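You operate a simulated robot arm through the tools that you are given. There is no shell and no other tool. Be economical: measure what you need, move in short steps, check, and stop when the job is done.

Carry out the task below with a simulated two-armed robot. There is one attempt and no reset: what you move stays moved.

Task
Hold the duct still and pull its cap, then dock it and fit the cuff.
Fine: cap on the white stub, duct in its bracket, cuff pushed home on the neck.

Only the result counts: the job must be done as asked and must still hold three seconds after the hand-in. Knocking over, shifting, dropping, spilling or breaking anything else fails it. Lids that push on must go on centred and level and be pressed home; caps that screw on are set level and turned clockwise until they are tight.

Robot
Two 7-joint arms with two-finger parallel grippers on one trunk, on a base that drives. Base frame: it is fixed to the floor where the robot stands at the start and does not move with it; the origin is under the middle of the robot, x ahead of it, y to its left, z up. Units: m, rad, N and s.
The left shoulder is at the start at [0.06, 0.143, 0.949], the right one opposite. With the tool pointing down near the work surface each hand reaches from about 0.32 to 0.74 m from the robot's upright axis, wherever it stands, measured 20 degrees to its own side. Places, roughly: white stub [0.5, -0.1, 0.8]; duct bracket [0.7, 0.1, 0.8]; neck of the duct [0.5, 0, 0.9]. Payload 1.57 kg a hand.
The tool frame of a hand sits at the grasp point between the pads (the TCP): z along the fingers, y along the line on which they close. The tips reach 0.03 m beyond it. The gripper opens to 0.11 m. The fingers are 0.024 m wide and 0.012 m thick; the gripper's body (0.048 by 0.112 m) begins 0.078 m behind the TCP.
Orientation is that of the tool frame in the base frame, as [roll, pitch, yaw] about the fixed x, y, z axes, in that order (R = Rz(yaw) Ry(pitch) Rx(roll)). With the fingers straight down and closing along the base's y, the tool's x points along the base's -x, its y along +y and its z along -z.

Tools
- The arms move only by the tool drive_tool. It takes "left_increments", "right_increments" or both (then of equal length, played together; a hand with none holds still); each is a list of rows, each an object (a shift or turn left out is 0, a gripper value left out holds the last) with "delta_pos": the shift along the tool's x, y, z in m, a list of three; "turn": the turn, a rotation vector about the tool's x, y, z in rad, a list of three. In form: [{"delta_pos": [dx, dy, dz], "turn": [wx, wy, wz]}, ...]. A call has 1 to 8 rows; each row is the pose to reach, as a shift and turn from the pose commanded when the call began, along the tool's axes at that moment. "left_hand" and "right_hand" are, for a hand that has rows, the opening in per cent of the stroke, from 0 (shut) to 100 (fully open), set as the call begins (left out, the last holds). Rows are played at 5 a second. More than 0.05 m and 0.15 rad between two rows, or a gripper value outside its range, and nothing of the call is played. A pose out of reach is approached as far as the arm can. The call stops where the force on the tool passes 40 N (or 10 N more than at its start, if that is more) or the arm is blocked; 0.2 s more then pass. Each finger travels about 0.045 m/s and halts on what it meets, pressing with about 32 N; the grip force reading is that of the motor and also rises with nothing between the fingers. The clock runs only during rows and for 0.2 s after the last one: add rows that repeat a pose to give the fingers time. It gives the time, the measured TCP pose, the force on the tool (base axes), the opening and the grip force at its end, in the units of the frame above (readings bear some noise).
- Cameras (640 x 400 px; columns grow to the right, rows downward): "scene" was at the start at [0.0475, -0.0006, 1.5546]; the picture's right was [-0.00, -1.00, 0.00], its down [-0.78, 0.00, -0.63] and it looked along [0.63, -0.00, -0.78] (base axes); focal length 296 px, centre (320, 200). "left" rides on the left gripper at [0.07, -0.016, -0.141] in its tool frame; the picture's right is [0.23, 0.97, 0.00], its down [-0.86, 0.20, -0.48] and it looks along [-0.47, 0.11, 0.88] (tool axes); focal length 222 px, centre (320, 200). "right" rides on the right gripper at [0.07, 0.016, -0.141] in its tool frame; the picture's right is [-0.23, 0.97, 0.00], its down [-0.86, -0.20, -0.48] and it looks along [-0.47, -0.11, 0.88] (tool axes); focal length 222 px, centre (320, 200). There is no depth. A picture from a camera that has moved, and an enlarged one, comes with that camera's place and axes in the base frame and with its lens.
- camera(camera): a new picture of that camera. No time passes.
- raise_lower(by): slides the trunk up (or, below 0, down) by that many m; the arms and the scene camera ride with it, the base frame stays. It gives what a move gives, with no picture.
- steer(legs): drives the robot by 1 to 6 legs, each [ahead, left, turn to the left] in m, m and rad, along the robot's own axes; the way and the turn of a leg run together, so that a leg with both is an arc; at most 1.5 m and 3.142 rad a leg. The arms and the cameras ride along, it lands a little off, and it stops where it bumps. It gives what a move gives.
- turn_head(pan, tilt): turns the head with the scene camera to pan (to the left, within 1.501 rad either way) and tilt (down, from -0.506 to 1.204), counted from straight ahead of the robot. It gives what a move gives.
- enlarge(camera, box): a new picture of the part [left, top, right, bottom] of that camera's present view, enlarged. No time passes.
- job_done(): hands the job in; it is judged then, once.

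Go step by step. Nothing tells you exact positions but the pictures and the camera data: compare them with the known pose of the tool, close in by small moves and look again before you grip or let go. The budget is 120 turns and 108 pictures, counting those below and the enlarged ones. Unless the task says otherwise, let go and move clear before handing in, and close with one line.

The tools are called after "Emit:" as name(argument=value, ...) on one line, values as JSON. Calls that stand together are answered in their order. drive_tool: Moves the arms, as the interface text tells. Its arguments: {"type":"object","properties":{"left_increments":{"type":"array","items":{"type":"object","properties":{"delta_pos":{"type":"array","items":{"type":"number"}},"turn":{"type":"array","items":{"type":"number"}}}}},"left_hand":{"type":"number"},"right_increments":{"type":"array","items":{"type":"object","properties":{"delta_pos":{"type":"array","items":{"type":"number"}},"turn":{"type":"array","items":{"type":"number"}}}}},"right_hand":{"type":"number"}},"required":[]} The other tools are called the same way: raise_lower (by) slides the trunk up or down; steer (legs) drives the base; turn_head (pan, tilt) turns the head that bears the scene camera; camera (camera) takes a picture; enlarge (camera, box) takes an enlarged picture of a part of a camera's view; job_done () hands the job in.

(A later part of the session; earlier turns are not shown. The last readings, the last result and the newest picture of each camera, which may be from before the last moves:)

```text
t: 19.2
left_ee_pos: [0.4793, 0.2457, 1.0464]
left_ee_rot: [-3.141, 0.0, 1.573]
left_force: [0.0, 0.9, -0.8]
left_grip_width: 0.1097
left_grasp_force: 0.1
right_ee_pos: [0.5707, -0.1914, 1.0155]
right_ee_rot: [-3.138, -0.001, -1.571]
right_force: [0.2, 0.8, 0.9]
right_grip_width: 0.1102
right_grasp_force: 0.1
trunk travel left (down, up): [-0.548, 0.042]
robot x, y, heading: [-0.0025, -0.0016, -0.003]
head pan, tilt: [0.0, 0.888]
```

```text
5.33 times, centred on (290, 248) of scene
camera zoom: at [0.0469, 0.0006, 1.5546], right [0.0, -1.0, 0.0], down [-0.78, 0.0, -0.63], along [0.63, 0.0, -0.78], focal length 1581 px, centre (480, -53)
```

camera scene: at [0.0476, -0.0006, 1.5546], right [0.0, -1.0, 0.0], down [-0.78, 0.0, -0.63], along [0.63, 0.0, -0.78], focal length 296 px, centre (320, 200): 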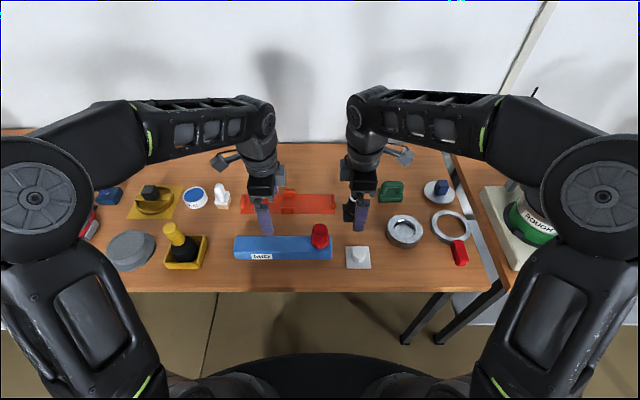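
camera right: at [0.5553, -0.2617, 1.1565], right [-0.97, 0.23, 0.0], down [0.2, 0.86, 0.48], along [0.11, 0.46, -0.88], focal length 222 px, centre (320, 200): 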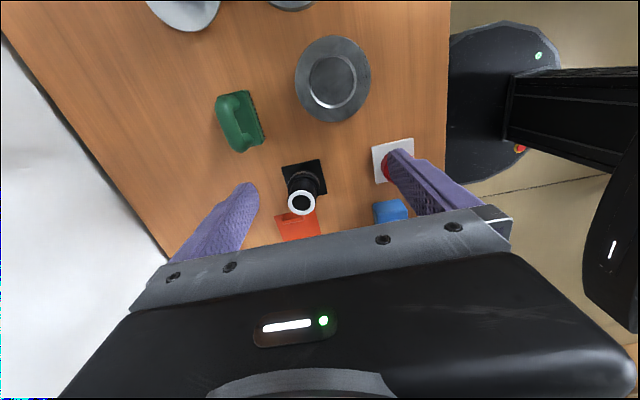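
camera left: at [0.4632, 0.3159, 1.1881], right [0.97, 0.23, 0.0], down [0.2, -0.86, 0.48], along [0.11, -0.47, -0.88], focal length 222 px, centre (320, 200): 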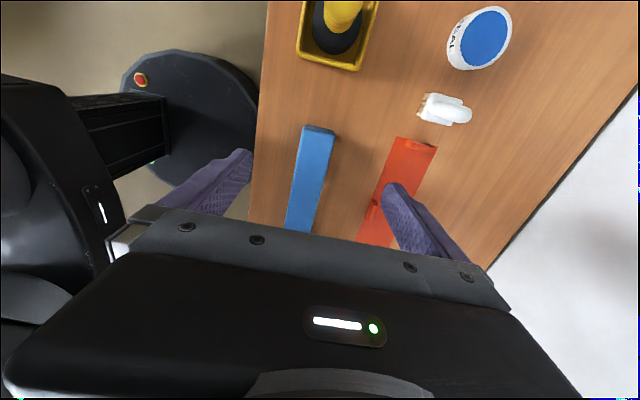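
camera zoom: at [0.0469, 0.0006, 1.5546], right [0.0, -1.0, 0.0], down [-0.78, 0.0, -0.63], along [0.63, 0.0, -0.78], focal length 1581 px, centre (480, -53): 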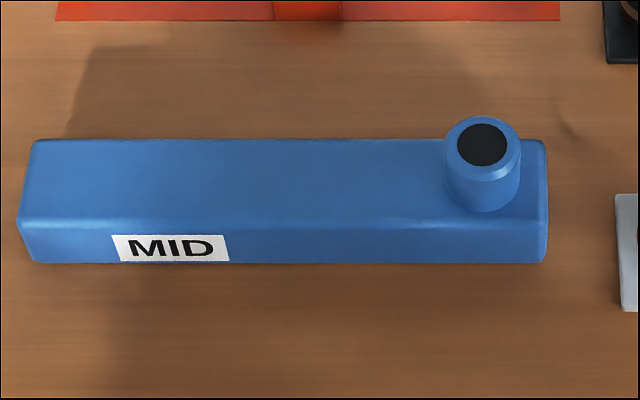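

Bracket slot: y from about -0.036 to 0.2465, with a centre of (0.658, 0.105) by both cameras relative to the duct at (0.480, 0.106). I'll regrip the duct upright at y=0.15, which clears the mid tabs.

Emit:
drive_tool(left_increments=[{"delta_pos": [-0.03, 0, 0.03]}, {"delta_pos": [-0.06, 0, 0.06]}, {"delta_pos": [-0.0957, 0.001, 0.09]}, {"delta_pos": [-0.0957, 0.001, 0.13]}, {"delta_pos": [-0.0957, 0.001, 0.17]}, {"delta_pos": [-0.0957, 0.001, 0.2]}, {"delta_pos": [-0.0957, 0.001, 0.224]}, {"delta_pos": [-0.0957, 0.001, 0.224]}])

Emit:
drive_tool(left_hand=0, left_increments=[{}, {}, {}, {}, {}, {}])

Emit:
camera(camera="scene")

```text
t: 21.0
left_ee_pos: [0.4812, 0.151, 0.8235]
left_ee_rot: [3.14, 0.0, 1.572]
left_force: [-0.8, 0.5, -1.0]
left_grip_width: 0.1101
left_grasp_force: 0.1
right_ee_pos: [0.5714, -0.1919, 1.014]
right_ee_rot: [-3.14, -0.002, -1.571]
right_force: [1.1, -0.8, 0.2]
right_grip_width: 0.11
right_grasp_force: 0.0
trunk travel left (down, up): [-0.548, 0.042]
robot x, y, heading: [-0.002, 0.0009, 0.002]
head pan, tilt: [0.0, 0.888]
```

```text
t: 22.4
left_ee_pos: [0.4815, 0.1502, 0.8241]
left_ee_rot: [-3.141, -0.001, 1.571]
left_force: [0.0, 0.2, 0.0]
left_grip_width: 0.0558
left_grasp_force: 31.9
right_ee_pos: [0.5702, -0.1925, 1.014]
right_ee_rot: [-3.138, -0.002, -1.57]
right_force: [0.3, 0.4, -0.4]
right_grip_width: 0.1102
right_grasp_force: 0.0
trunk travel left (down, up): [-0.548, 0.042]
robot x, y, heading: [-0.0026, -0.001, 0.003]
head pan, tilt: [0.0, 0.888]
```

```text
67 pictures are left
camera scene: at [0.0471, -0.0008, 1.5546], right [0.0, -1.0, 0.0], down [-0.78, 0.0, -0.63], along [0.63, 0.0, -0.78], focal length 296 px, centre (320, 200)
```

scene: 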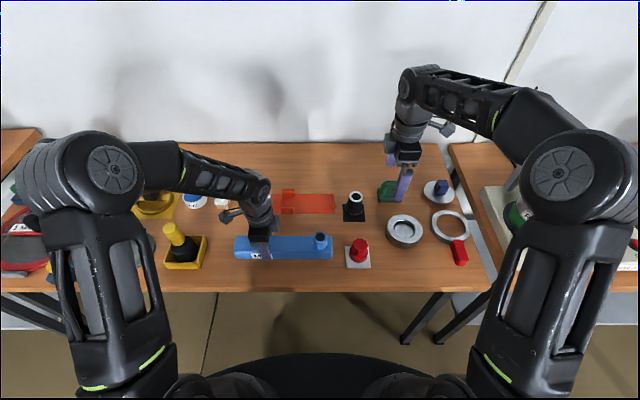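

Gripped. Lift the duct 6 cm and check its level.

Emit:
drive_tool(left_increments=[{"delta_pos": [0, 0, -0.015]}, {"delta_pos": [0, 0, -0.03]}, {"delta_pos": [0, 0, -0.045]}, {"delta_pos": [0, 0, -0.06]}, {"delta_pos": [0, 0, -0.06]}])

Emit:
enlarge(camera="scene", box=[220, 170, 360, 270])

Emit:
camera(camera="right")

```text
t: 23.6
left_ee_pos: [0.482, 0.1494, 0.885]
left_ee_rot: [3.141, -0.001, 1.571]
left_force: [0.0, 0.0, -3.9]
left_grip_width: 0.0558
left_grasp_force: 32.2
right_ee_pos: [0.5707, -0.1934, 1.0146]
right_ee_rot: [-3.138, -0.002, -1.571]
right_force: [-1.0, 0.1, -0.4]
right_grip_width: 0.1101
right_grasp_force: 0.1
trunk travel left (down, up): [-0.548, 0.042]
robot x, y, heading: [0.005, -0.0041, -0.004]
head pan, tilt: [0.0, 0.888]
```

```text
4.00 times, centred on (290, 220) of scene
camera zoom: at [0.0475, -0.0007, 1.5546], right [0.0, -1.0, 0.0], down [-0.78, 0.0, -0.63], along [0.63, 0.0, -0.78], focal length 1186 px, centre (440, 120)
```

zoom: 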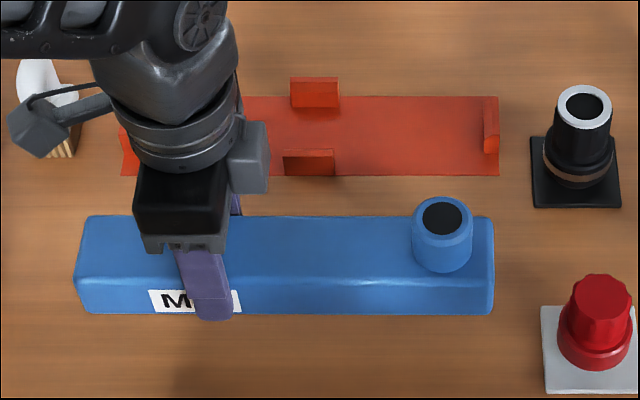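

```text
65 pictures are left
camera right: at [0.5553, -0.2614, 1.1561], right [-0.97, 0.23, 0.0], down [0.2, 0.86, 0.48], along [0.11, 0.46, -0.88], focal length 222 px, centre (320, 200)
```

right: 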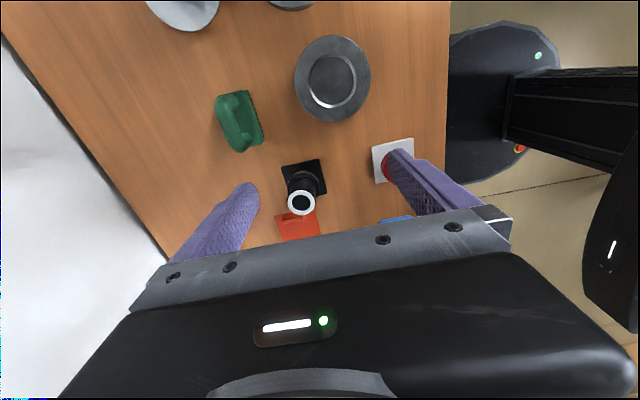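

Lifted level. Carry it +0.178 m in x over the bracket.

Emit:
drive_tool(left_increments=[{"delta_pos": [0, 0.04, 0]}, {"delta_pos": [0, 0.08, 0]}, {"delta_pos": [0, 0.12, 0]}, {"delta_pos": [-0.001, 0.155, 0]}, {"delta_pos": [-0.001, 0.178, 0]}, {"delta_pos": [-0.001, 0.178, 0]}])

Emit:
enlarge(camera="scene", box=[220, 150, 360, 240])

Emit:
camera(camera="left")

Emit:
enlarge(camera="right", box=[250, 130, 430, 245])

```text
t: 25.0
left_ee_pos: [0.659, 0.1495, 0.8823]
left_ee_rot: [-3.14, 0.0, 1.571]
left_force: [-0.5, 0.7, -2.3]
left_grip_width: 0.0558
left_grasp_force: 31.8
right_ee_pos: [0.5711, -0.1921, 1.0147]
right_ee_rot: [-3.138, -0.002, -1.57]
right_force: [0.3, 0.2, -0.3]
right_grip_width: 0.1098
right_grasp_force: 0.1
trunk travel left (down, up): [-0.548, 0.042]
robot x, y, heading: [-0.0019, -0.0006, 0.003]
head pan, tilt: [0.0, 0.888]
```

```text
4.44 times, centred on (290, 195) of scene
camera zoom: at [0.0472, -0.0007, 1.5546], right [0.0, -1.0, 0.0], down [-0.78, 0.0, -0.63], along [0.63, 0.0, -0.78], focal length 1318 px, centre (453, 222)
```

zoom: 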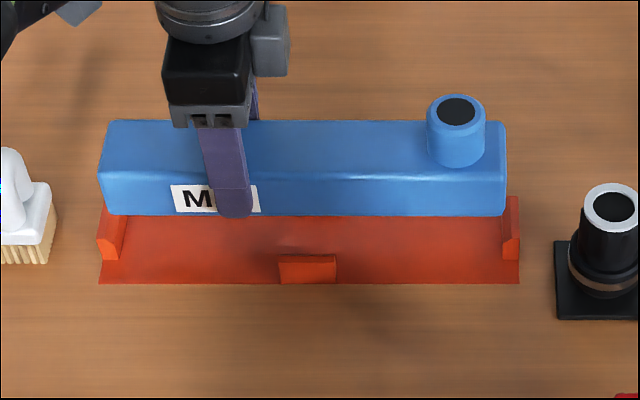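

```text
63 pictures are left
camera left: at [0.6427, 0.2191, 1.024], right [0.97, 0.23, 0.0], down [0.2, -0.85, 0.48], along [0.11, -0.47, -0.88], focal length 222 px, centre (320, 200)
```

left: 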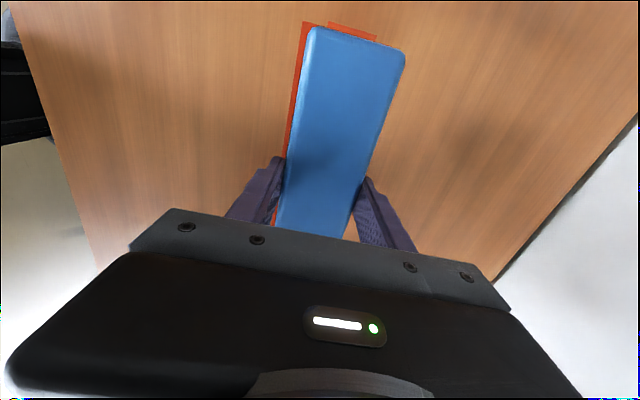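

```text
3.48 times, centred on (340, 188) of right
camera zoom: at [0.555, -0.2614, 1.1563], right [-0.97, 0.23, 0.0], down [0.2, 0.86, 0.48], along [0.11, 0.46, -0.88], focal length 773 px, centre (250, 244)
```

zoom: 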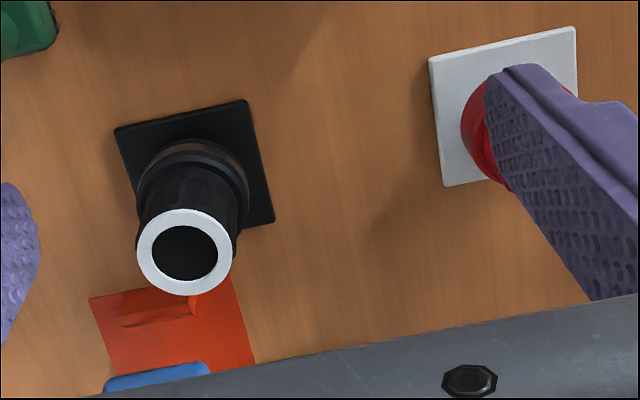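

The duct is centred over the bracket in y. Lower partway and look again.

Emit:
drive_tool(left_increments=[{"delta_pos": [0, 0, 0.01]}, {"delta_pos": [0, 0, 0.02]}, {"delta_pos": [0, 0, 0.03]}, {"delta_pos": [0, 0, 0.03]}])

Emit:
enlarge(camera="scene", box=[220, 160, 360, 250])

Emit:
enlarge(camera="left", box=[240, 0, 460, 140])

```text
t: 26.0
left_ee_pos: [0.6589, 0.15, 0.8534]
left_ee_rot: [-3.14, 0.0, 1.572]
left_force: [0.0, -1.0, -2.4]
left_grip_width: 0.0555
left_grasp_force: 32.1
right_ee_pos: [0.5714, -0.1912, 1.0141]
right_ee_rot: [-3.14, -0.001, -1.571]
right_force: [-0.1, 0.2, -0.4]
right_grip_width: 0.1099
right_grasp_force: 0.0
trunk travel left (down, up): [-0.548, 0.042]
robot x, y, heading: [-0.0027, 0.0017, 0.004]
head pan, tilt: [0.0, 0.888]
```

```text
4.44 times, centred on (290, 205) of scene
camera zoom: at [0.0474, -0.0007, 1.5546], right [0.0, -1.0, 0.0], down [-0.78, 0.0, -0.63], along [0.63, 0.0, -0.78], focal length 1318 px, centre (453, 178)
```

zoom: 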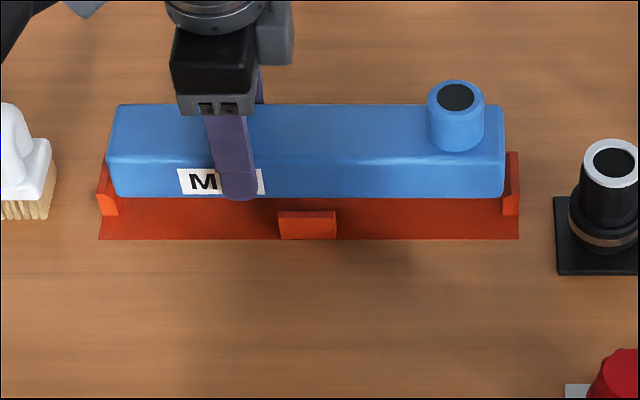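

```text
2.86 times, centred on (350, 70) of left
camera zoom: at [0.6424, 0.2192, 0.9944], right [0.97, 0.23, 0.0], down [0.2, -0.85, 0.48], along [0.11, -0.47, -0.88], focal length 635 px, centre (234, 571)
```

zoom: 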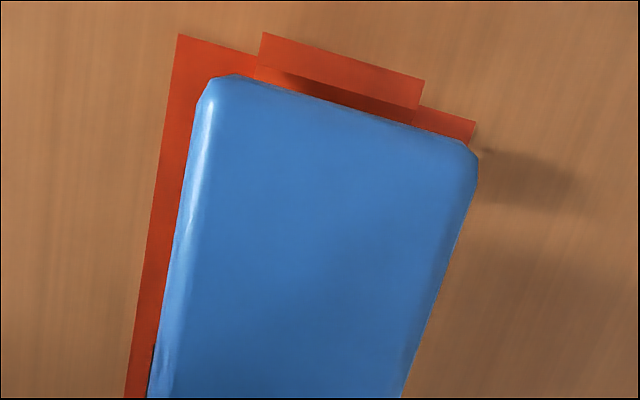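

Small corrections of +1 mm in both x and y, then lower into the bracket with the force stop watching.

Emit:
drive_tool(left_increments=[{"delta_pos": [0.0012, 0.001, 0.0]}, {"delta_pos": [0.0012, 0.001, 0.008]}, {"delta_pos": [0.0012, 0.001, 0.014]}, {"delta_pos": [0.0012, 0.001, 0.02]}, {"delta_pos": [0.0012, 0.001, 0.024]}, {"delta_pos": [0.0012, 0.001, 0.027]}])

Emit:
enlarge(camera="scene", box=[220, 160, 360, 250])

Emit:
enlarge(camera="left", box=[240, 0, 460, 140])

```text
t: 27.4
left_ee_pos: [0.6597, 0.1504, 0.8275]
left_ee_rot: [3.141, 0.001, 1.575]
left_force: [1.2, 0.0, -2.5]
left_grip_width: 0.0557
left_grasp_force: 32.4
right_ee_pos: [0.571, -0.1931, 1.0143]
right_ee_rot: [-3.139, -0.001, -1.571]
right_force: [-0.1, 0.1, 0.1]
right_grip_width: 0.1098
right_grasp_force: 0.1
trunk travel left (down, up): [-0.548, 0.042]
robot x, y, heading: [-0.0007, -0.0001, 0.003]
head pan, tilt: [0.0, 0.888]
```

```text
4.44 times, centred on (290, 205) of scene
camera zoom: at [0.0476, -0.0007, 1.5546], right [0.0, -1.0, 0.0], down [-0.78, 0.0, -0.63], along [0.63, 0.0, -0.78], focal length 1318 px, centre (453, 178)
```

zoom: 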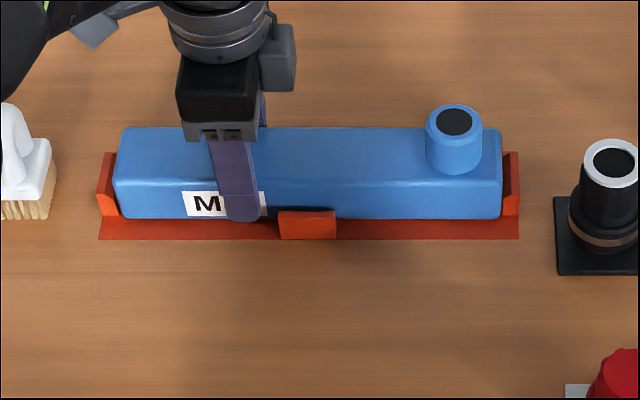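

```text
2.86 times, centred on (350, 70) of left
camera zoom: at [0.6434, 0.2202, 0.9678], right [0.97, 0.23, 0.0], down [0.2, -0.86, 0.48], along [0.11, -0.47, -0.88], focal length 635 px, centre (234, 571)
```

zoom: 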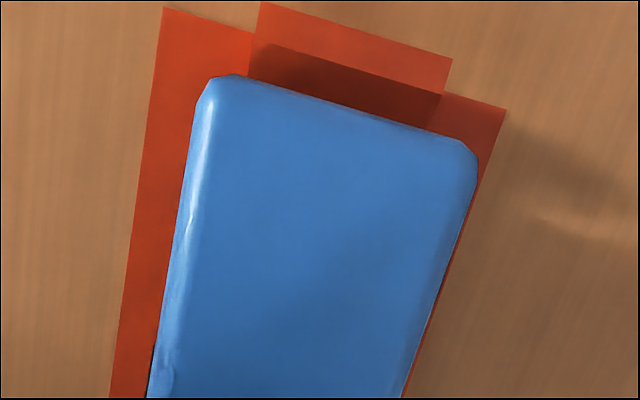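

It's dropping in freely. Lower the last millimetres until contact.

Emit:
drive_tool(left_increments=[{"delta_pos": [0, 0, 0.002]}, {"delta_pos": [0, 0, 0.004]}, {"delta_pos": [0, 0, 0.006]}])

Emit:
enlarge(camera="scene", box=[220, 160, 360, 250])

```text
t: 28.2
left_ee_pos: [0.659, 0.15, 0.8239]
left_ee_rot: [3.138, 0.002, 1.572]
left_force: [-2.0, 2.0, 14.8]
left_grip_width: 0.0555
left_grasp_force: 32.1
right_ee_pos: [0.5701, -0.1925, 1.0148]
right_ee_rot: [-3.137, -0.003, -1.572]
right_force: [0.4, 1.1, 1.0]
right_grip_width: 0.1103
right_grasp_force: 0.0
trunk travel left (down, up): [-0.548, 0.042]
robot x, y, heading: [-0.002, -0.0003, -0.002]
head pan, tilt: [0.0, 0.888]
```

```text
4.44 times, centred on (290, 205) of scene
camera zoom: at [0.0456, -0.0008, 1.555], right [0.0, -1.0, 0.0], down [-0.78, 0.0, -0.63], along [0.63, 0.0, -0.78], focal length 1318 px, centre (453, 178)
```

zoom: 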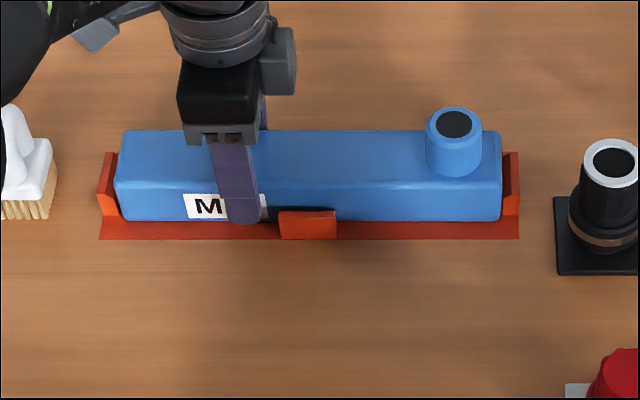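

Docked with 15 N contact. I'll release with the left hand, retreat up, and bring the right hand above the cuff at about (0.619, -0.110).

Emit:
drive_tool(left_hand=100, left_increments=[{}, {}, {}, {}, {}, {"delta_pos": [0, 0, -0.04]}, {"delta_pos": [0, 0, -0.08]}, {"delta_pos": [0, 0, -0.12]}], right_increments=[{"delta_pos": [0, 0, 0]}, {"delta_pos": [0, 0, 0]}, {"delta_pos": [-0.02, -0.012, 0]}, {"delta_pos": [-0.04, -0.024, 0]}, {"delta_pos": [-0.06, -0.036, 0]}, {"delta_pos": [-0.082, -0.0488, 0]}, {"delta_pos": [-0.082, -0.0488, 0.02]}, {"delta_pos": [-0.082, -0.0488, 0.02]}])

Emit:
drive_tool(left_increments=[{"delta_pos": [0.04, 0, -0.03]}, {"delta_pos": [0.07, -0.03, -0.05]}, {"delta_pos": [0.1, -0.06, -0.06]}])

Emit:
enlarge(camera="scene", box=[220, 150, 400, 260])

Emit:
camera(camera="right")

```text
t: 30.0
left_ee_pos: [0.6587, 0.1507, 0.9421]
left_ee_rot: [-3.142, -0.001, 1.573]
left_force: [0.2, -0.3, 0.2]
left_grip_width: 0.1105
left_grasp_force: 0.0
right_ee_pos: [0.6194, -0.1105, 0.9937]
right_ee_rot: [-3.138, -0.002, -1.571]
right_force: [-0.5, -0.1, -0.7]
right_grip_width: 0.11
right_grasp_force: 0.1
trunk travel left (down, up): [-0.548, 0.042]
robot x, y, heading: [0.0013, -0.0007, -0.004]
head pan, tilt: [0.0, 0.888]
```

```text
t: 30.8
left_ee_pos: [0.5987, 0.2488, 1.0013]
left_ee_rot: [-3.141, 0.001, 1.57]
left_force: [0.4, -0.7, -0.9]
left_grip_width: 0.1099
left_grasp_force: 0.0
right_ee_pos: [0.6209, -0.1088, 0.9949]
right_ee_rot: [-3.137, -0.003, -1.57]
right_force: [-0.3, 0.5, 0.2]
right_grip_width: 0.1102
right_grasp_force: 0.0
trunk travel left (down, up): [-0.548, 0.042]
robot x, y, heading: [-0.0005, 0.0007, -0.0]
head pan, tilt: [0.0, 0.888]
```

```text
3.56 times, centred on (310, 205) of scene
camera zoom: at [0.0463, 0.0, 1.5546], right [0.0, -1.0, 0.0], down [-0.78, 0.0, -0.63], along [0.63, 0.0, -0.78], focal length 1054 px, centre (356, 182)
```

zoom: 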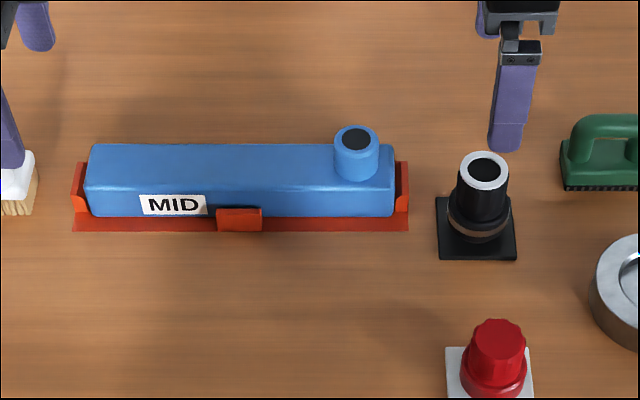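

```text
55 pictures are left
camera right: at [0.6034, -0.1786, 1.1371], right [-0.97, 0.23, 0.0], down [0.2, 0.86, 0.48], along [0.11, 0.46, -0.88], focal length 222 px, centre (320, 200)
```

right: 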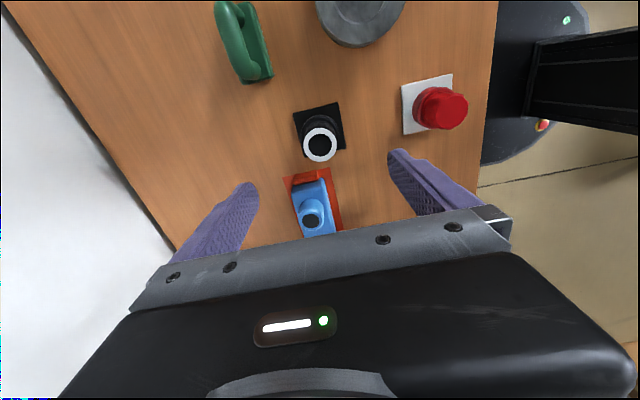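

Duct is in its bracket. Look closely at the cuff to see where it starts above its stand.

Emit:
enlarge(camera="scene", box=[335, 185, 375, 225])

Emit:
enlarge(camera="right", box=[280, 90, 360, 240])

```text
10.00 times, centred on (355, 205) of scene
camera zoom: at [0.0463, 0.0, 1.5546], right [0.0, -1.0, 0.0], down [-0.78, 0.0, -0.63], along [0.63, 0.0, -0.78], focal length 2965 px, centre (-30, 150)
```

zoom: 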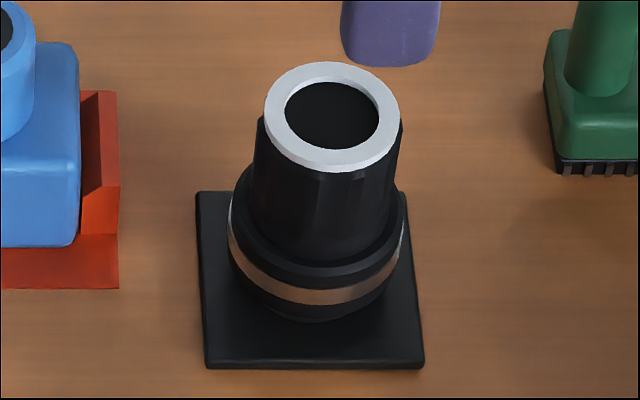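

```text
2.67 times, centred on (320, 165) of right
camera zoom: at [0.6034, -0.1786, 1.1371], right [-0.97, 0.23, 0.0], down [0.2, 0.86, 0.48], along [0.11, 0.46, -0.88], focal length 592 px, centre (320, 293)
```

zoom: 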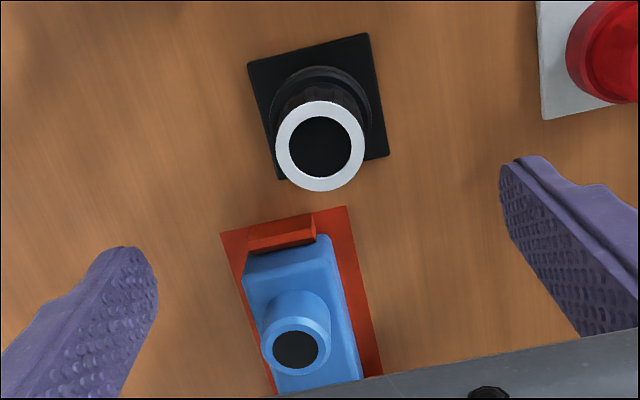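

The cuff has a wider bottom collar and a body ~0.042 wide with its top at z≈0.866. Descend around the body to TCP z≈0.861 and grip.

Emit:
drive_tool(right_increments=[{"delta_pos": [0.0005, 0, 0.04]}, {"delta_pos": [0.0005, 0, 0.08]}, {"delta_pos": [0.0005, 0, 0.11]}, {"delta_pos": [0.0005, 0, 0.133]}, {"delta_pos": [0.0005, 0, 0.133]}])

Emit:
drive_tool(right_hand=0, right_increments=[{}, {}, {}, {}, {}, {}])

Emit:
camera(camera="right")

Emit:
enlarge(camera="scene", box=[300, 170, 400, 240])

```text
t: 32.0
left_ee_pos: [0.6007, 0.2488, 1.0008]
left_ee_rot: [3.141, 0.001, 1.571]
left_force: [-0.8, -1.5, -0.4]
left_grip_width: 0.11
left_grasp_force: 0.1
right_ee_pos: [0.6213, -0.111, 0.8611]
right_ee_rot: [-3.138, -0.002, -1.573]
right_force: [0.1, 0.0, 0.6]
right_grip_width: 0.1102
right_grasp_force: 0.1
trunk travel left (down, up): [-0.548, 0.042]
robot x, y, heading: [-0.0019, -0.0001, 0.001]
head pan, tilt: [0.0, 0.888]
```

```text
t: 33.4
left_ee_pos: [0.6002, 0.2489, 1.0]
left_ee_rot: [-3.141, 0.0, 1.572]
left_force: [-0.5, -0.1, -0.1]
left_grip_width: 0.11
left_grasp_force: 0.0
right_ee_pos: [0.6196, -0.1109, 0.8616]
right_ee_rot: [-3.14, -0.001, -1.572]
right_force: [2.3, 0.0, 1.6]
right_grip_width: 0.0427
right_grasp_force: 31.6
trunk travel left (down, up): [-0.548, 0.042]
robot x, y, heading: [-0.0001, -0.0012, 0.004]
head pan, tilt: [0.0, 0.888]
```

```text
52 pictures are left
camera right: at [0.6039, -0.1797, 1.0038], right [-0.97, 0.23, 0.0], down [0.2, 0.86, 0.48], along [0.11, 0.46, -0.88], focal length 222 px, centre (320, 200)
```

right: 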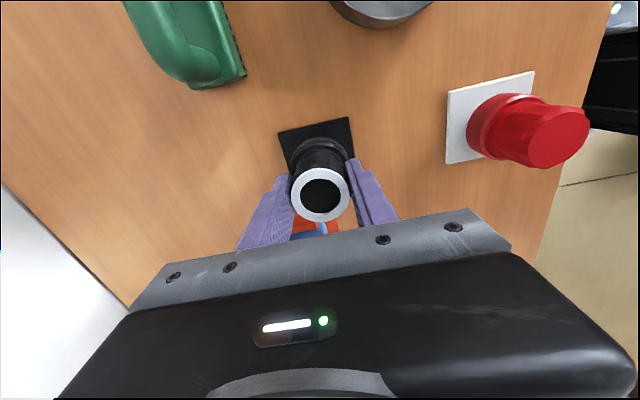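

```text
5.71 times, centred on (350, 205) of scene
camera zoom: at [0.0473, -0.0007, 1.5546], right [0.0, -1.0, 0.0], down [-0.78, 0.0, -0.63], along [0.63, 0.0, -0.78], focal length 1694 px, centre (149, 171)
```

zoom: 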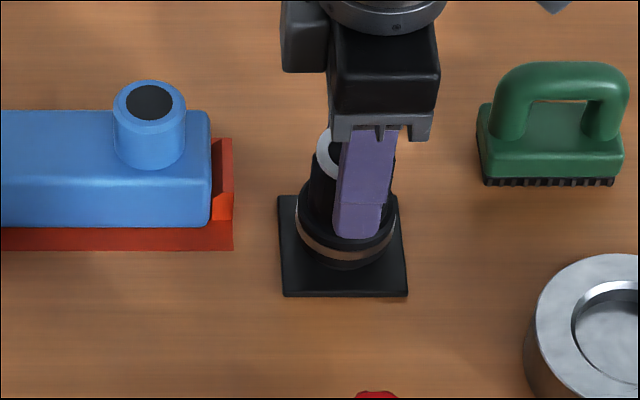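

Gripped the cuff body. Pull straight up slowly.

Emit:
drive_tool(right_increments=[{"delta_pos": [0, 0, -0.005]}, {"delta_pos": [0, 0, -0.01]}, {"delta_pos": [0, 0, -0.015]}, {"delta_pos": [0, 0, -0.025]}, {"delta_pos": [0, 0, -0.04]}, {"delta_pos": [0, 0, -0.06]}, {"delta_pos": [0, 0, -0.09]}, {"delta_pos": [0, 0, -0.12]}])

Emit:
enlarge(camera="scene", box=[300, 160, 400, 230])

Emit:
camera(camera="right")

Emit:
camera(camera="left")

```text
t: 35.2
left_ee_pos: [0.5985, 0.2483, 1.0018]
left_ee_rot: [3.141, -0.001, 1.572]
left_force: [-0.6, -0.1, -0.6]
left_grip_width: 0.1099
left_grasp_force: 0.1
right_ee_pos: [0.6209, -0.111, 0.9818]
right_ee_rot: [-3.137, -0.001, -1.574]
right_force: [0.3, 0.1, -0.4]
right_grip_width: 0.0424
right_grasp_force: 31.9
trunk travel left (down, up): [-0.548, 0.042]
robot x, y, heading: [-0.0017, -0.0037, -0.005]
head pan, tilt: [0.0, 0.888]
```

```text
5.71 times, centred on (350, 195) of scene
camera zoom: at [0.0468, -0.0006, 1.5546], right [0.0, -1.0, 0.0], down [-0.78, 0.0, -0.63], along [0.63, 0.0, -0.78], focal length 1694 px, centre (149, 229)
```

zoom: 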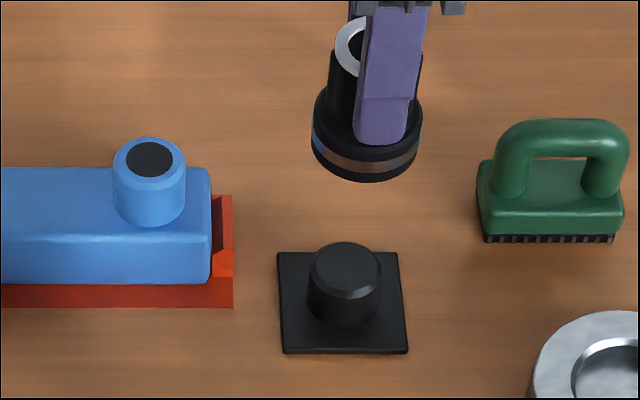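

```text
49 pictures are left
camera right: at [0.6043, -0.1794, 1.1233], right [-0.97, 0.23, 0.0], down [0.2, 0.86, 0.48], along [0.11, 0.46, -0.88], focal length 222 px, centre (320, 200)
```

right: 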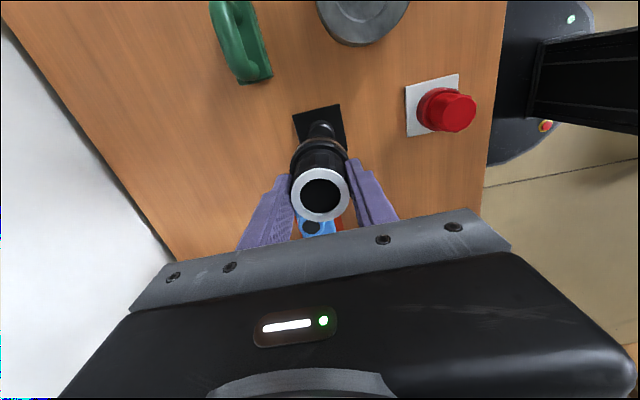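

```text
48 pictures are left
camera left: at [0.5828, 0.319, 1.1424], right [0.97, 0.23, 0.0], down [0.2, -0.85, 0.48], along [0.11, -0.47, -0.88], focal length 222 px, centre (320, 200)
```

left: 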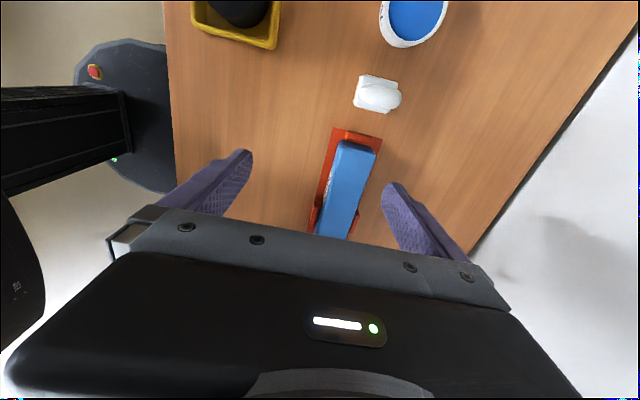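

Cuff free, plug stayed. Carry it over the neck at about (0.6585, -0.002) at the same height and check alignment.

Emit:
drive_tool(right_increments=[{"delta_pos": [-0.035, -0.013, 0]}, {"delta_pos": [-0.07, -0.026, 0]}, {"delta_pos": [-0.109, -0.038, 0]}, {"delta_pos": [-0.109, -0.038, 0.02]}, {"delta_pos": [-0.109, -0.038, 0.02]}])

Emit:
enlarge(camera="scene", box=[270, 160, 370, 230])

Emit:
enlarge(camera="right", box=[260, 80, 380, 230])

Emit:
enlarge(camera="left", box=[250, 100, 410, 250])

```text
t: 36.4
left_ee_pos: [0.5993, 0.2492, 1.0013]
left_ee_rot: [-3.14, 0.0, 1.572]
left_force: [0.4, 1.0, -0.1]
left_grip_width: 0.1099
left_grasp_force: 0.1
right_ee_pos: [0.651, -0.0138, 0.9744]
right_ee_rot: [-3.131, 0.001, -1.571]
right_force: [0.0, -0.1, -0.8]
right_grip_width: 0.0423
right_grasp_force: 32.0
right hand out of reach, approached as far as the arm can: row 3, 4, 5
trunk travel left (down, up): [-0.548, 0.042]
robot x, y, heading: [-0.0001, 0.003, -0.002]
head pan, tilt: [0.0, 0.888]
```

```text
5.71 times, centred on (320, 195) of scene
camera zoom: at [0.0473, -0.0009, 1.5546], right [0.0, -1.0, 0.0], down [-0.78, 0.0, -0.63], along [0.63, 0.0, -0.78], focal length 1694 px, centre (320, 229)
```

zoom: 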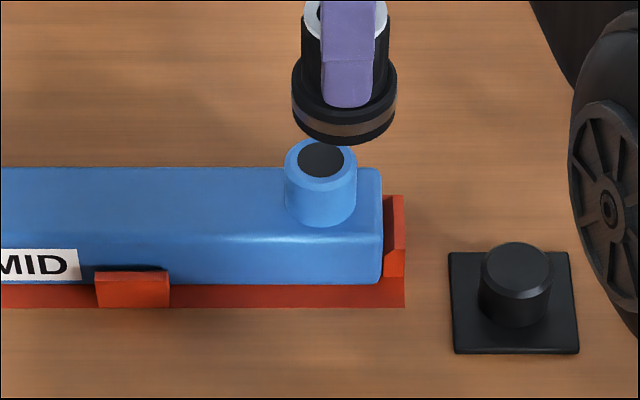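

```text
2.67 times, centred on (320, 155) of right
camera zoom: at [0.6337, -0.0831, 1.1171], right [-0.97, 0.23, -0.01], down [0.19, 0.85, 0.48], along [0.12, 0.47, -0.88], focal length 592 px, centre (320, 320)
```

zoom: 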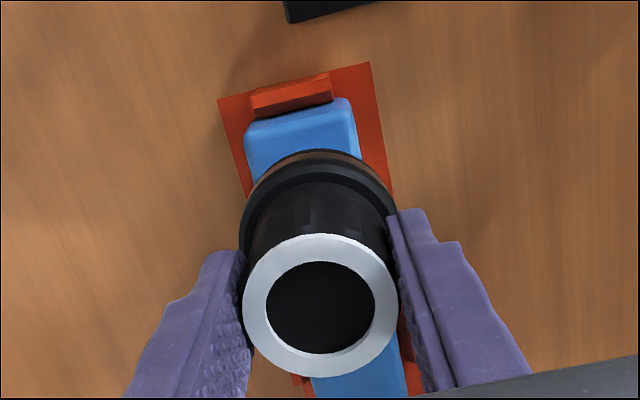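

```text
2.67 times, centred on (330, 175) of left
camera zoom: at [0.5831, 0.3189, 1.1423], right [0.97, 0.23, 0.0], down [0.2, -0.86, 0.48], along [0.11, -0.47, -0.88], focal length 592 px, centre (293, 267)
```

zoom: 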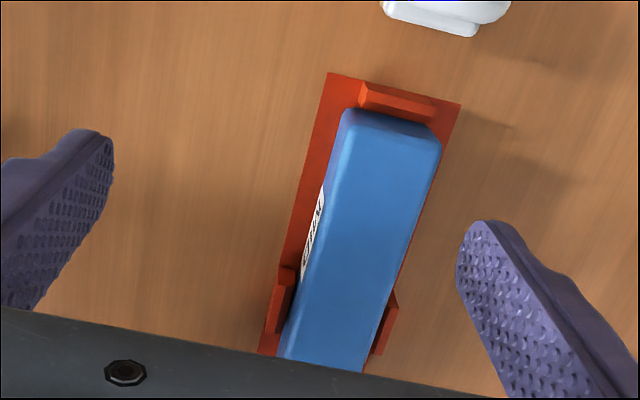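

The right arm is at its reach limit there. I'll pull the hand back a bit and drive the base 0.08 m forward.

Emit:
drive_tool(right_increments=[{"delta_pos": [0.02, 0.03, -0.01]}, {"delta_pos": [0.03, 0.06, -0.02]}])

Emit:
steer(legs=[[0.08, 0, 0]])

Emit:
camera(camera="scene")

```text
t: 37.0
left_ee_pos: [0.5993, 0.249, 1.0]
left_ee_rot: [-3.141, 0.0, 1.572]
left_force: [0.2, 0.9, -0.5]
left_grip_width: 0.11
left_grasp_force: 0.0
right_ee_pos: [0.5906, -0.0446, 0.9956]
right_ee_rot: [-3.139, -0.002, -1.571]
right_force: [0.0, -1.0, 0.2]
right_grip_width: 0.0422
right_grasp_force: 32.1
trunk travel left (down, up): [-0.548, 0.042]
robot x, y, heading: [0.0012, 0.0011, 0.005]
head pan, tilt: [0.0, 0.888]
```

```text
t: 38.1
left_ee_pos: [0.6817, 0.2495, 1.0001]
left_ee_rot: [-3.141, 0.0, 1.571]
left_force: [0.6, 0.3, -0.6]
left_grip_width: 0.11
left_grasp_force: 0.0
right_ee_pos: [0.6722, -0.0433, 0.9939]
right_ee_rot: [-3.14, -0.001, -1.573]
right_force: [1.4, 0.7, -0.9]
right_grip_width: 0.0425
right_grasp_force: 32.0
trunk travel left (down, up): [-0.548, 0.042]
robot x, y, heading: [0.0791, -0.0023, -0.005]
head pan, tilt: [0.0, 0.888]
```

```text
44 pictures are left
camera scene: at [0.1293, -0.0007, 1.5545], right [0.0, -1.0, 0.0], down [-0.78, 0.0, -0.63], along [0.63, 0.0, -0.78], focal length 296 px, centre (320, 200)
```

scene: 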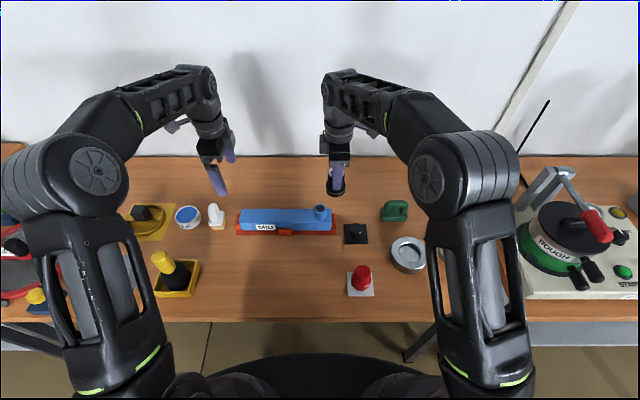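

Now within reach. Move over the neck and lower to z≈0.955.

Emit:
drive_tool(right_increments=[{"delta_pos": [-0.02, 0.007, 0]}, {"delta_pos": [-0.0413, 0.0137, 0]}, {"delta_pos": [-0.0413, 0.0137, 0.02]}, {"delta_pos": [-0.0413, 0.0137, 0.039]}, {"delta_pos": [-0.0413, 0.0137, 0.039]}])

Emit:
enlarge(camera="scene", box=[270, 170, 370, 240])

Emit:
enlarge(camera="right", box=[260, 80, 380, 230])

Emit:
camera(camera="left")

```text
t: 39.3
left_ee_pos: [0.6799, 0.2485, 1.0016]
left_ee_rot: [3.141, 0.0, 1.569]
left_force: [0.4, -0.8, -0.4]
left_grip_width: 0.11
left_grasp_force: 0.2
right_ee_pos: [0.6578, -0.0027, 0.9553]
right_ee_rot: [-3.139, -0.002, -1.573]
right_force: [1.1, -0.1, -0.7]
right_grip_width: 0.0424
right_grasp_force: 31.9
trunk travel left (down, up): [-0.548, 0.042]
robot x, y, heading: [0.0805, -0.0013, -0.001]
head pan, tilt: [0.0, 0.888]
```

```text
5.71 times, centred on (320, 205) of scene
camera zoom: at [0.1275, -0.0008, 1.5546], right [0.0, -1.0, 0.0], down [-0.78, 0.0, -0.63], along [0.63, 0.0, -0.78], focal length 1694 px, centre (320, 171)
```

zoom: 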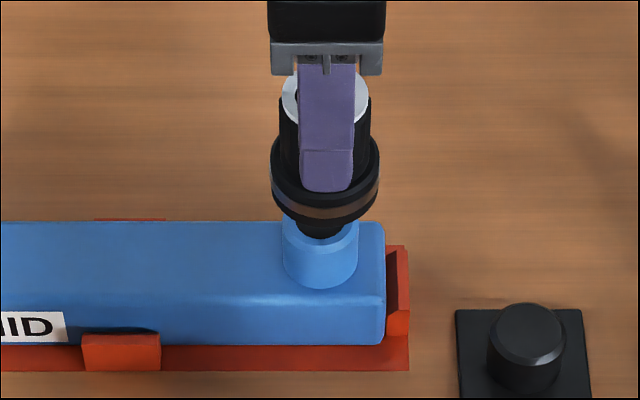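

```text
2.67 times, centred on (320, 155) of right
camera zoom: at [0.6416, -0.0727, 1.0973], right [-0.97, 0.23, 0.0], down [0.2, 0.86, 0.48], along [0.11, 0.46, -0.88], focal length 592 px, centre (320, 320)
```

zoom: 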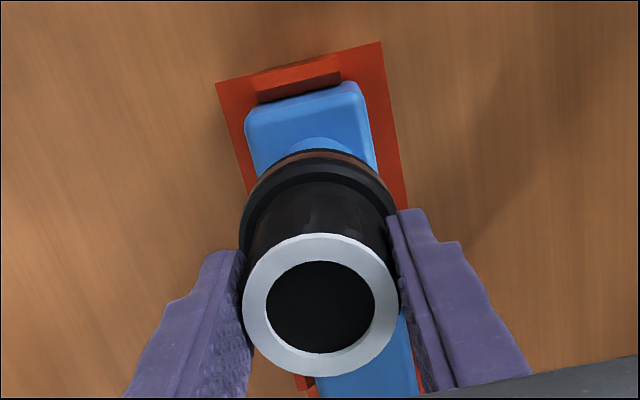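

```text
41 pictures are left
camera left: at [0.6635, 0.3186, 1.1422], right [0.97, 0.23, 0.0], down [0.2, -0.86, 0.48], along [0.11, -0.47, -0.88], focal length 222 px, centre (320, 200)
```

left: 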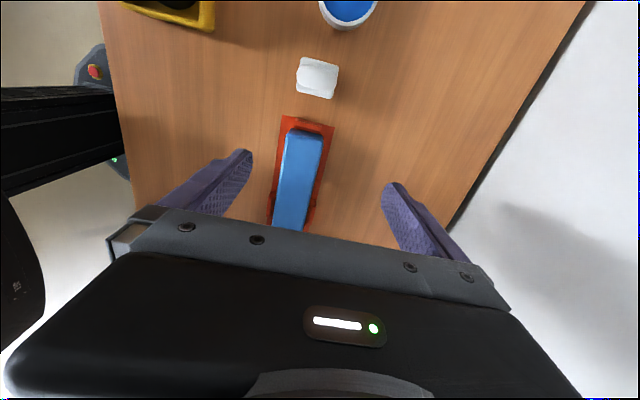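

In the scene view, the cuff is ~2 mm right of the neck. Zoom the right camera to check x.

Emit:
enlarge(camera="right", box=[290, 100, 350, 160])

```text
6.67 times, centred on (320, 130) of right
camera zoom: at [0.6416, -0.0727, 1.0973], right [-0.97, 0.23, 0.0], down [0.2, 0.86, 0.48], along [0.11, 0.46, -0.88], focal length 1481 px, centre (320, 667)
```

zoom: 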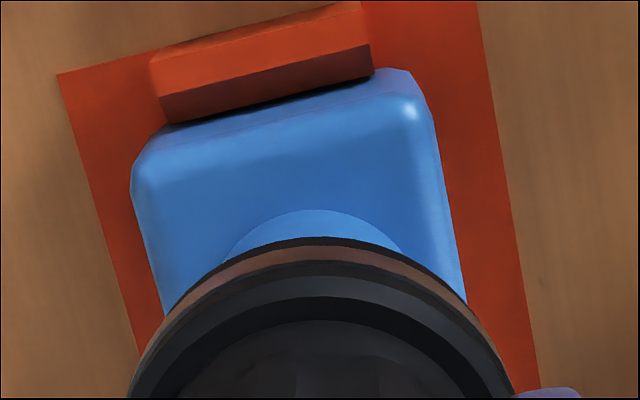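

x is within ~1 mm. Correct by +1 mm x, +2 mm y and descend until the cuff just meets the neck.

Emit:
drive_tool(right_increments=[{"delta_pos": [-0.002, -0.001, 0]}, {"delta_pos": [-0.002, -0.001, 0.01]}, {"delta_pos": [-0.002, -0.001, 0.018]}, {"delta_pos": [-0.002, -0.001, 0.025]}, {"delta_pos": [-0.002, -0.001, 0.025]}])

Emit:
enlarge(camera="scene", box=[270, 170, 370, 240])

Emit:
enlarge(camera="right", box=[290, 100, 350, 160])

```text
t: 40.5
left_ee_pos: [0.6796, 0.25, 1.0008]
left_ee_rot: [-3.141, -0.002, 1.571]
left_force: [-0.7, -0.4, -0.4]
left_grip_width: 0.1104
left_grasp_force: 0.1
right_ee_pos: [0.6585, -0.0021, 0.931]
right_ee_rot: [-3.138, -0.001, -1.572]
right_force: [0.0, 0.4, -0.2]
right_grip_width: 0.0424
right_grasp_force: 32.1
trunk travel left (down, up): [-0.548, 0.042]
robot x, y, heading: [0.0818, -0.0035, -0.001]
head pan, tilt: [0.0, 0.888]
```

```text
5.71 times, centred on (320, 205) of scene
camera zoom: at [0.1274, -0.0007, 1.5546], right [0.0, -1.0, 0.0], down [-0.78, 0.0, -0.63], along [0.63, 0.0, -0.78], focal length 1694 px, centre (320, 171)
```

zoom: 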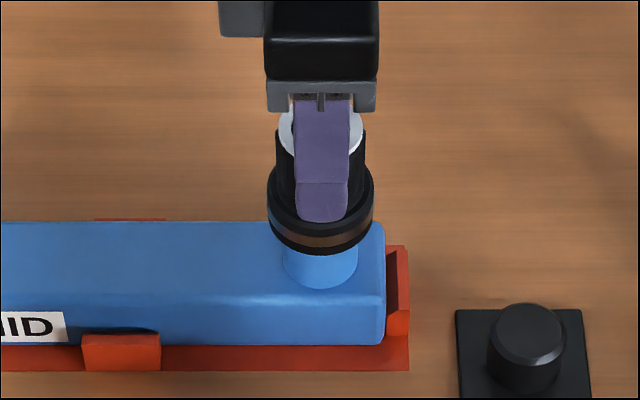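

```text
6.67 times, centred on (320, 130) of right
camera zoom: at [0.6428, -0.0705, 1.0725], right [-0.97, 0.23, 0.0], down [0.2, 0.86, 0.48], along [0.11, 0.46, -0.88], focal length 1481 px, centre (320, 667)
```

zoom: 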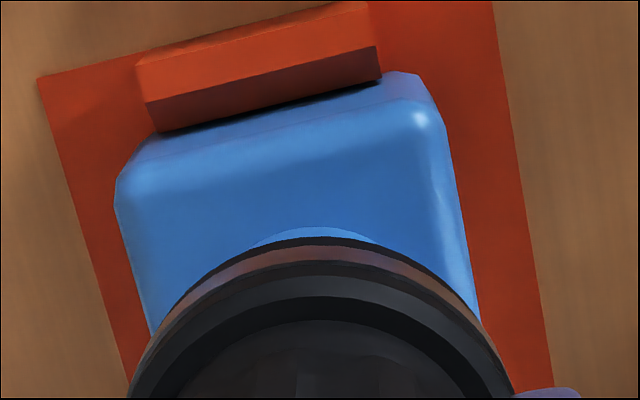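

Aligned in both views. Descend onto the neck.

Emit:
drive_tool(right_increments=[{"delta_pos": [0, 0, 0.006]}, {"delta_pos": [0, 0, 0.012]}, {"delta_pos": [0, 0, 0.018]}, {"delta_pos": [0, 0, 0.024]}, {"delta_pos": [0, 0, 0.03]}, {"delta_pos": [0, 0, 0.036]}, {"delta_pos": [0, 0, 0.042]}])

Emit:
enlarge(camera="scene", box=[270, 170, 370, 240])

Emit:
enlarge(camera="right", box=[260, 80, 380, 230])

```text
t: 41.8
left_ee_pos: [0.6784, 0.2491, 1.0017]
left_ee_rot: [-3.14, 0.0, 1.57]
left_force: [1.3, -0.4, -0.3]
left_grip_width: 0.11
left_grasp_force: 0.0
right_ee_pos: [0.6614, -0.0013, 0.9077]
right_ee_rot: [-3.128, 0.002, -1.572]
right_force: [-6.4, -3.5, 20.6]
right_grip_width: 0.0426
right_grasp_force: 31.9
trunk travel left (down, up): [-0.548, 0.042]
robot x, y, heading: [0.0755, -0.0014, -0.003]
head pan, tilt: [0.0, 0.888]
stopped in row 6 (right hand): the force on the tool passed its limit (the readings are from after the stop); the commanded pose is now the measured one
```

```text
5.71 times, centred on (320, 205) of scene
camera zoom: at [0.1257, -0.001, 1.5547], right [0.0, -1.0, 0.0], down [-0.78, 0.0, -0.63], along [0.63, 0.0, -0.78], focal length 1694 px, centre (320, 171)
```

zoom: 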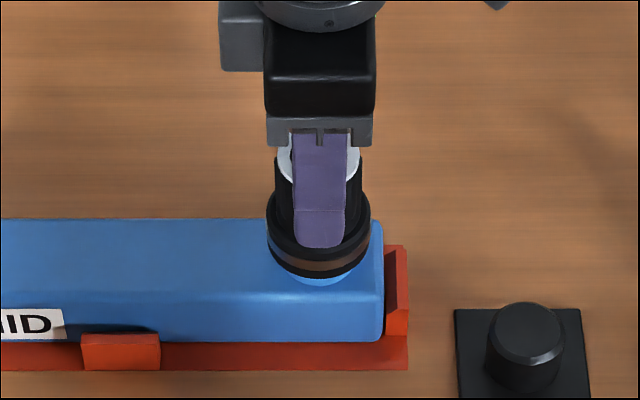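

```text
2.67 times, centred on (320, 155) of right
camera zoom: at [0.6432, -0.0706, 1.0478], right [-0.97, 0.23, -0.01], down [0.19, 0.85, 0.48], along [0.12, 0.47, -0.88], focal length 592 px, centre (320, 320)
```

zoom: 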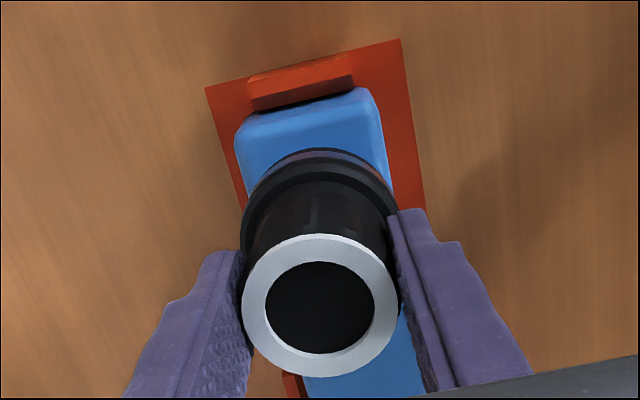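

It stopped at z 0.908, about the predicted home height. Press again and see whether it goes further.

Emit:
drive_tool(right_increments=[{"delta_pos": [0, 0.001, 0.002]}, {"delta_pos": [0, 0.001, 0.004]}, {"delta_pos": [0, 0.001, 0.007]}, {"delta_pos": [0, 0.001, 0.01]}])

Emit:
drive_tool(right_increments=[{"delta_pos": [0, 0, 0.001]}, {"delta_pos": [0, 0, 0.002]}, {"delta_pos": [0, 0, 0.004]}, {"delta_pos": [0, 0, 0.006]}])

Emit:
enlarge(camera="scene", box=[290, 190, 350, 232])

```text
t: 42.4
left_ee_pos: [0.6786, 0.2481, 1.0017]
left_ee_rot: [-3.141, 0.0, 1.572]
left_force: [0.1, -0.6, -0.6]
left_grip_width: 0.1098
left_grasp_force: 0.0
right_ee_pos: [0.6616, -0.0003, 0.906]
right_ee_rot: [-3.121, 0.004, -1.575]
right_force: [-6.8, -3.9, 17.9]
right_grip_width: 0.0431
right_grasp_force: 31.7
trunk travel left (down, up): [-0.548, 0.042]
robot x, y, heading: [0.0774, 0.0027, -0.001]
head pan, tilt: [0.0, 0.888]
stopped in row 2 (right hand): the force on the tool passed its limit (the readings are from after the stop); the commanded pose is now the measured one
```

```text
t: 43.1
left_ee_pos: [0.6782, 0.248, 1.0017]
left_ee_rot: [3.141, 0.001, 1.571]
left_force: [-0.1, -0.6, -0.2]
left_grip_width: 0.1099
left_grasp_force: 0.1
right_ee_pos: [0.661, -0.002, 0.9048]
right_ee_rot: [-3.119, 0.004, -1.573]
right_force: [-8.8, -3.7, 18.2]
right_grip_width: 0.0431
right_grasp_force: 32.5
trunk travel left (down, up): [-0.548, 0.042]
robot x, y, heading: [0.0815, -0.0024, 0.001]
head pan, tilt: [0.0, 0.888]
stopped in row 3 (right hand): the force on the tool passed its limit (the readings are from after the stop); the commanded pose is now the measured one
```

```text
9.52 times, centred on (320, 211) of scene
camera zoom: at [0.1246, -0.0015, 1.5545], right [0.0, -1.0, 0.0], down [-0.78, 0.0, -0.63], along [0.63, 0.0, -0.78], focal length 2824 px, centre (320, 95)
```

zoom: 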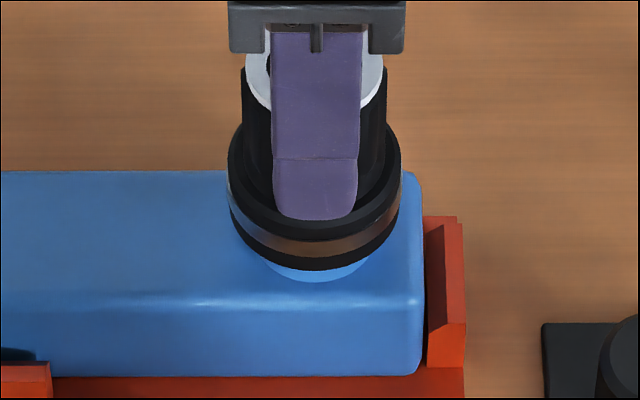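

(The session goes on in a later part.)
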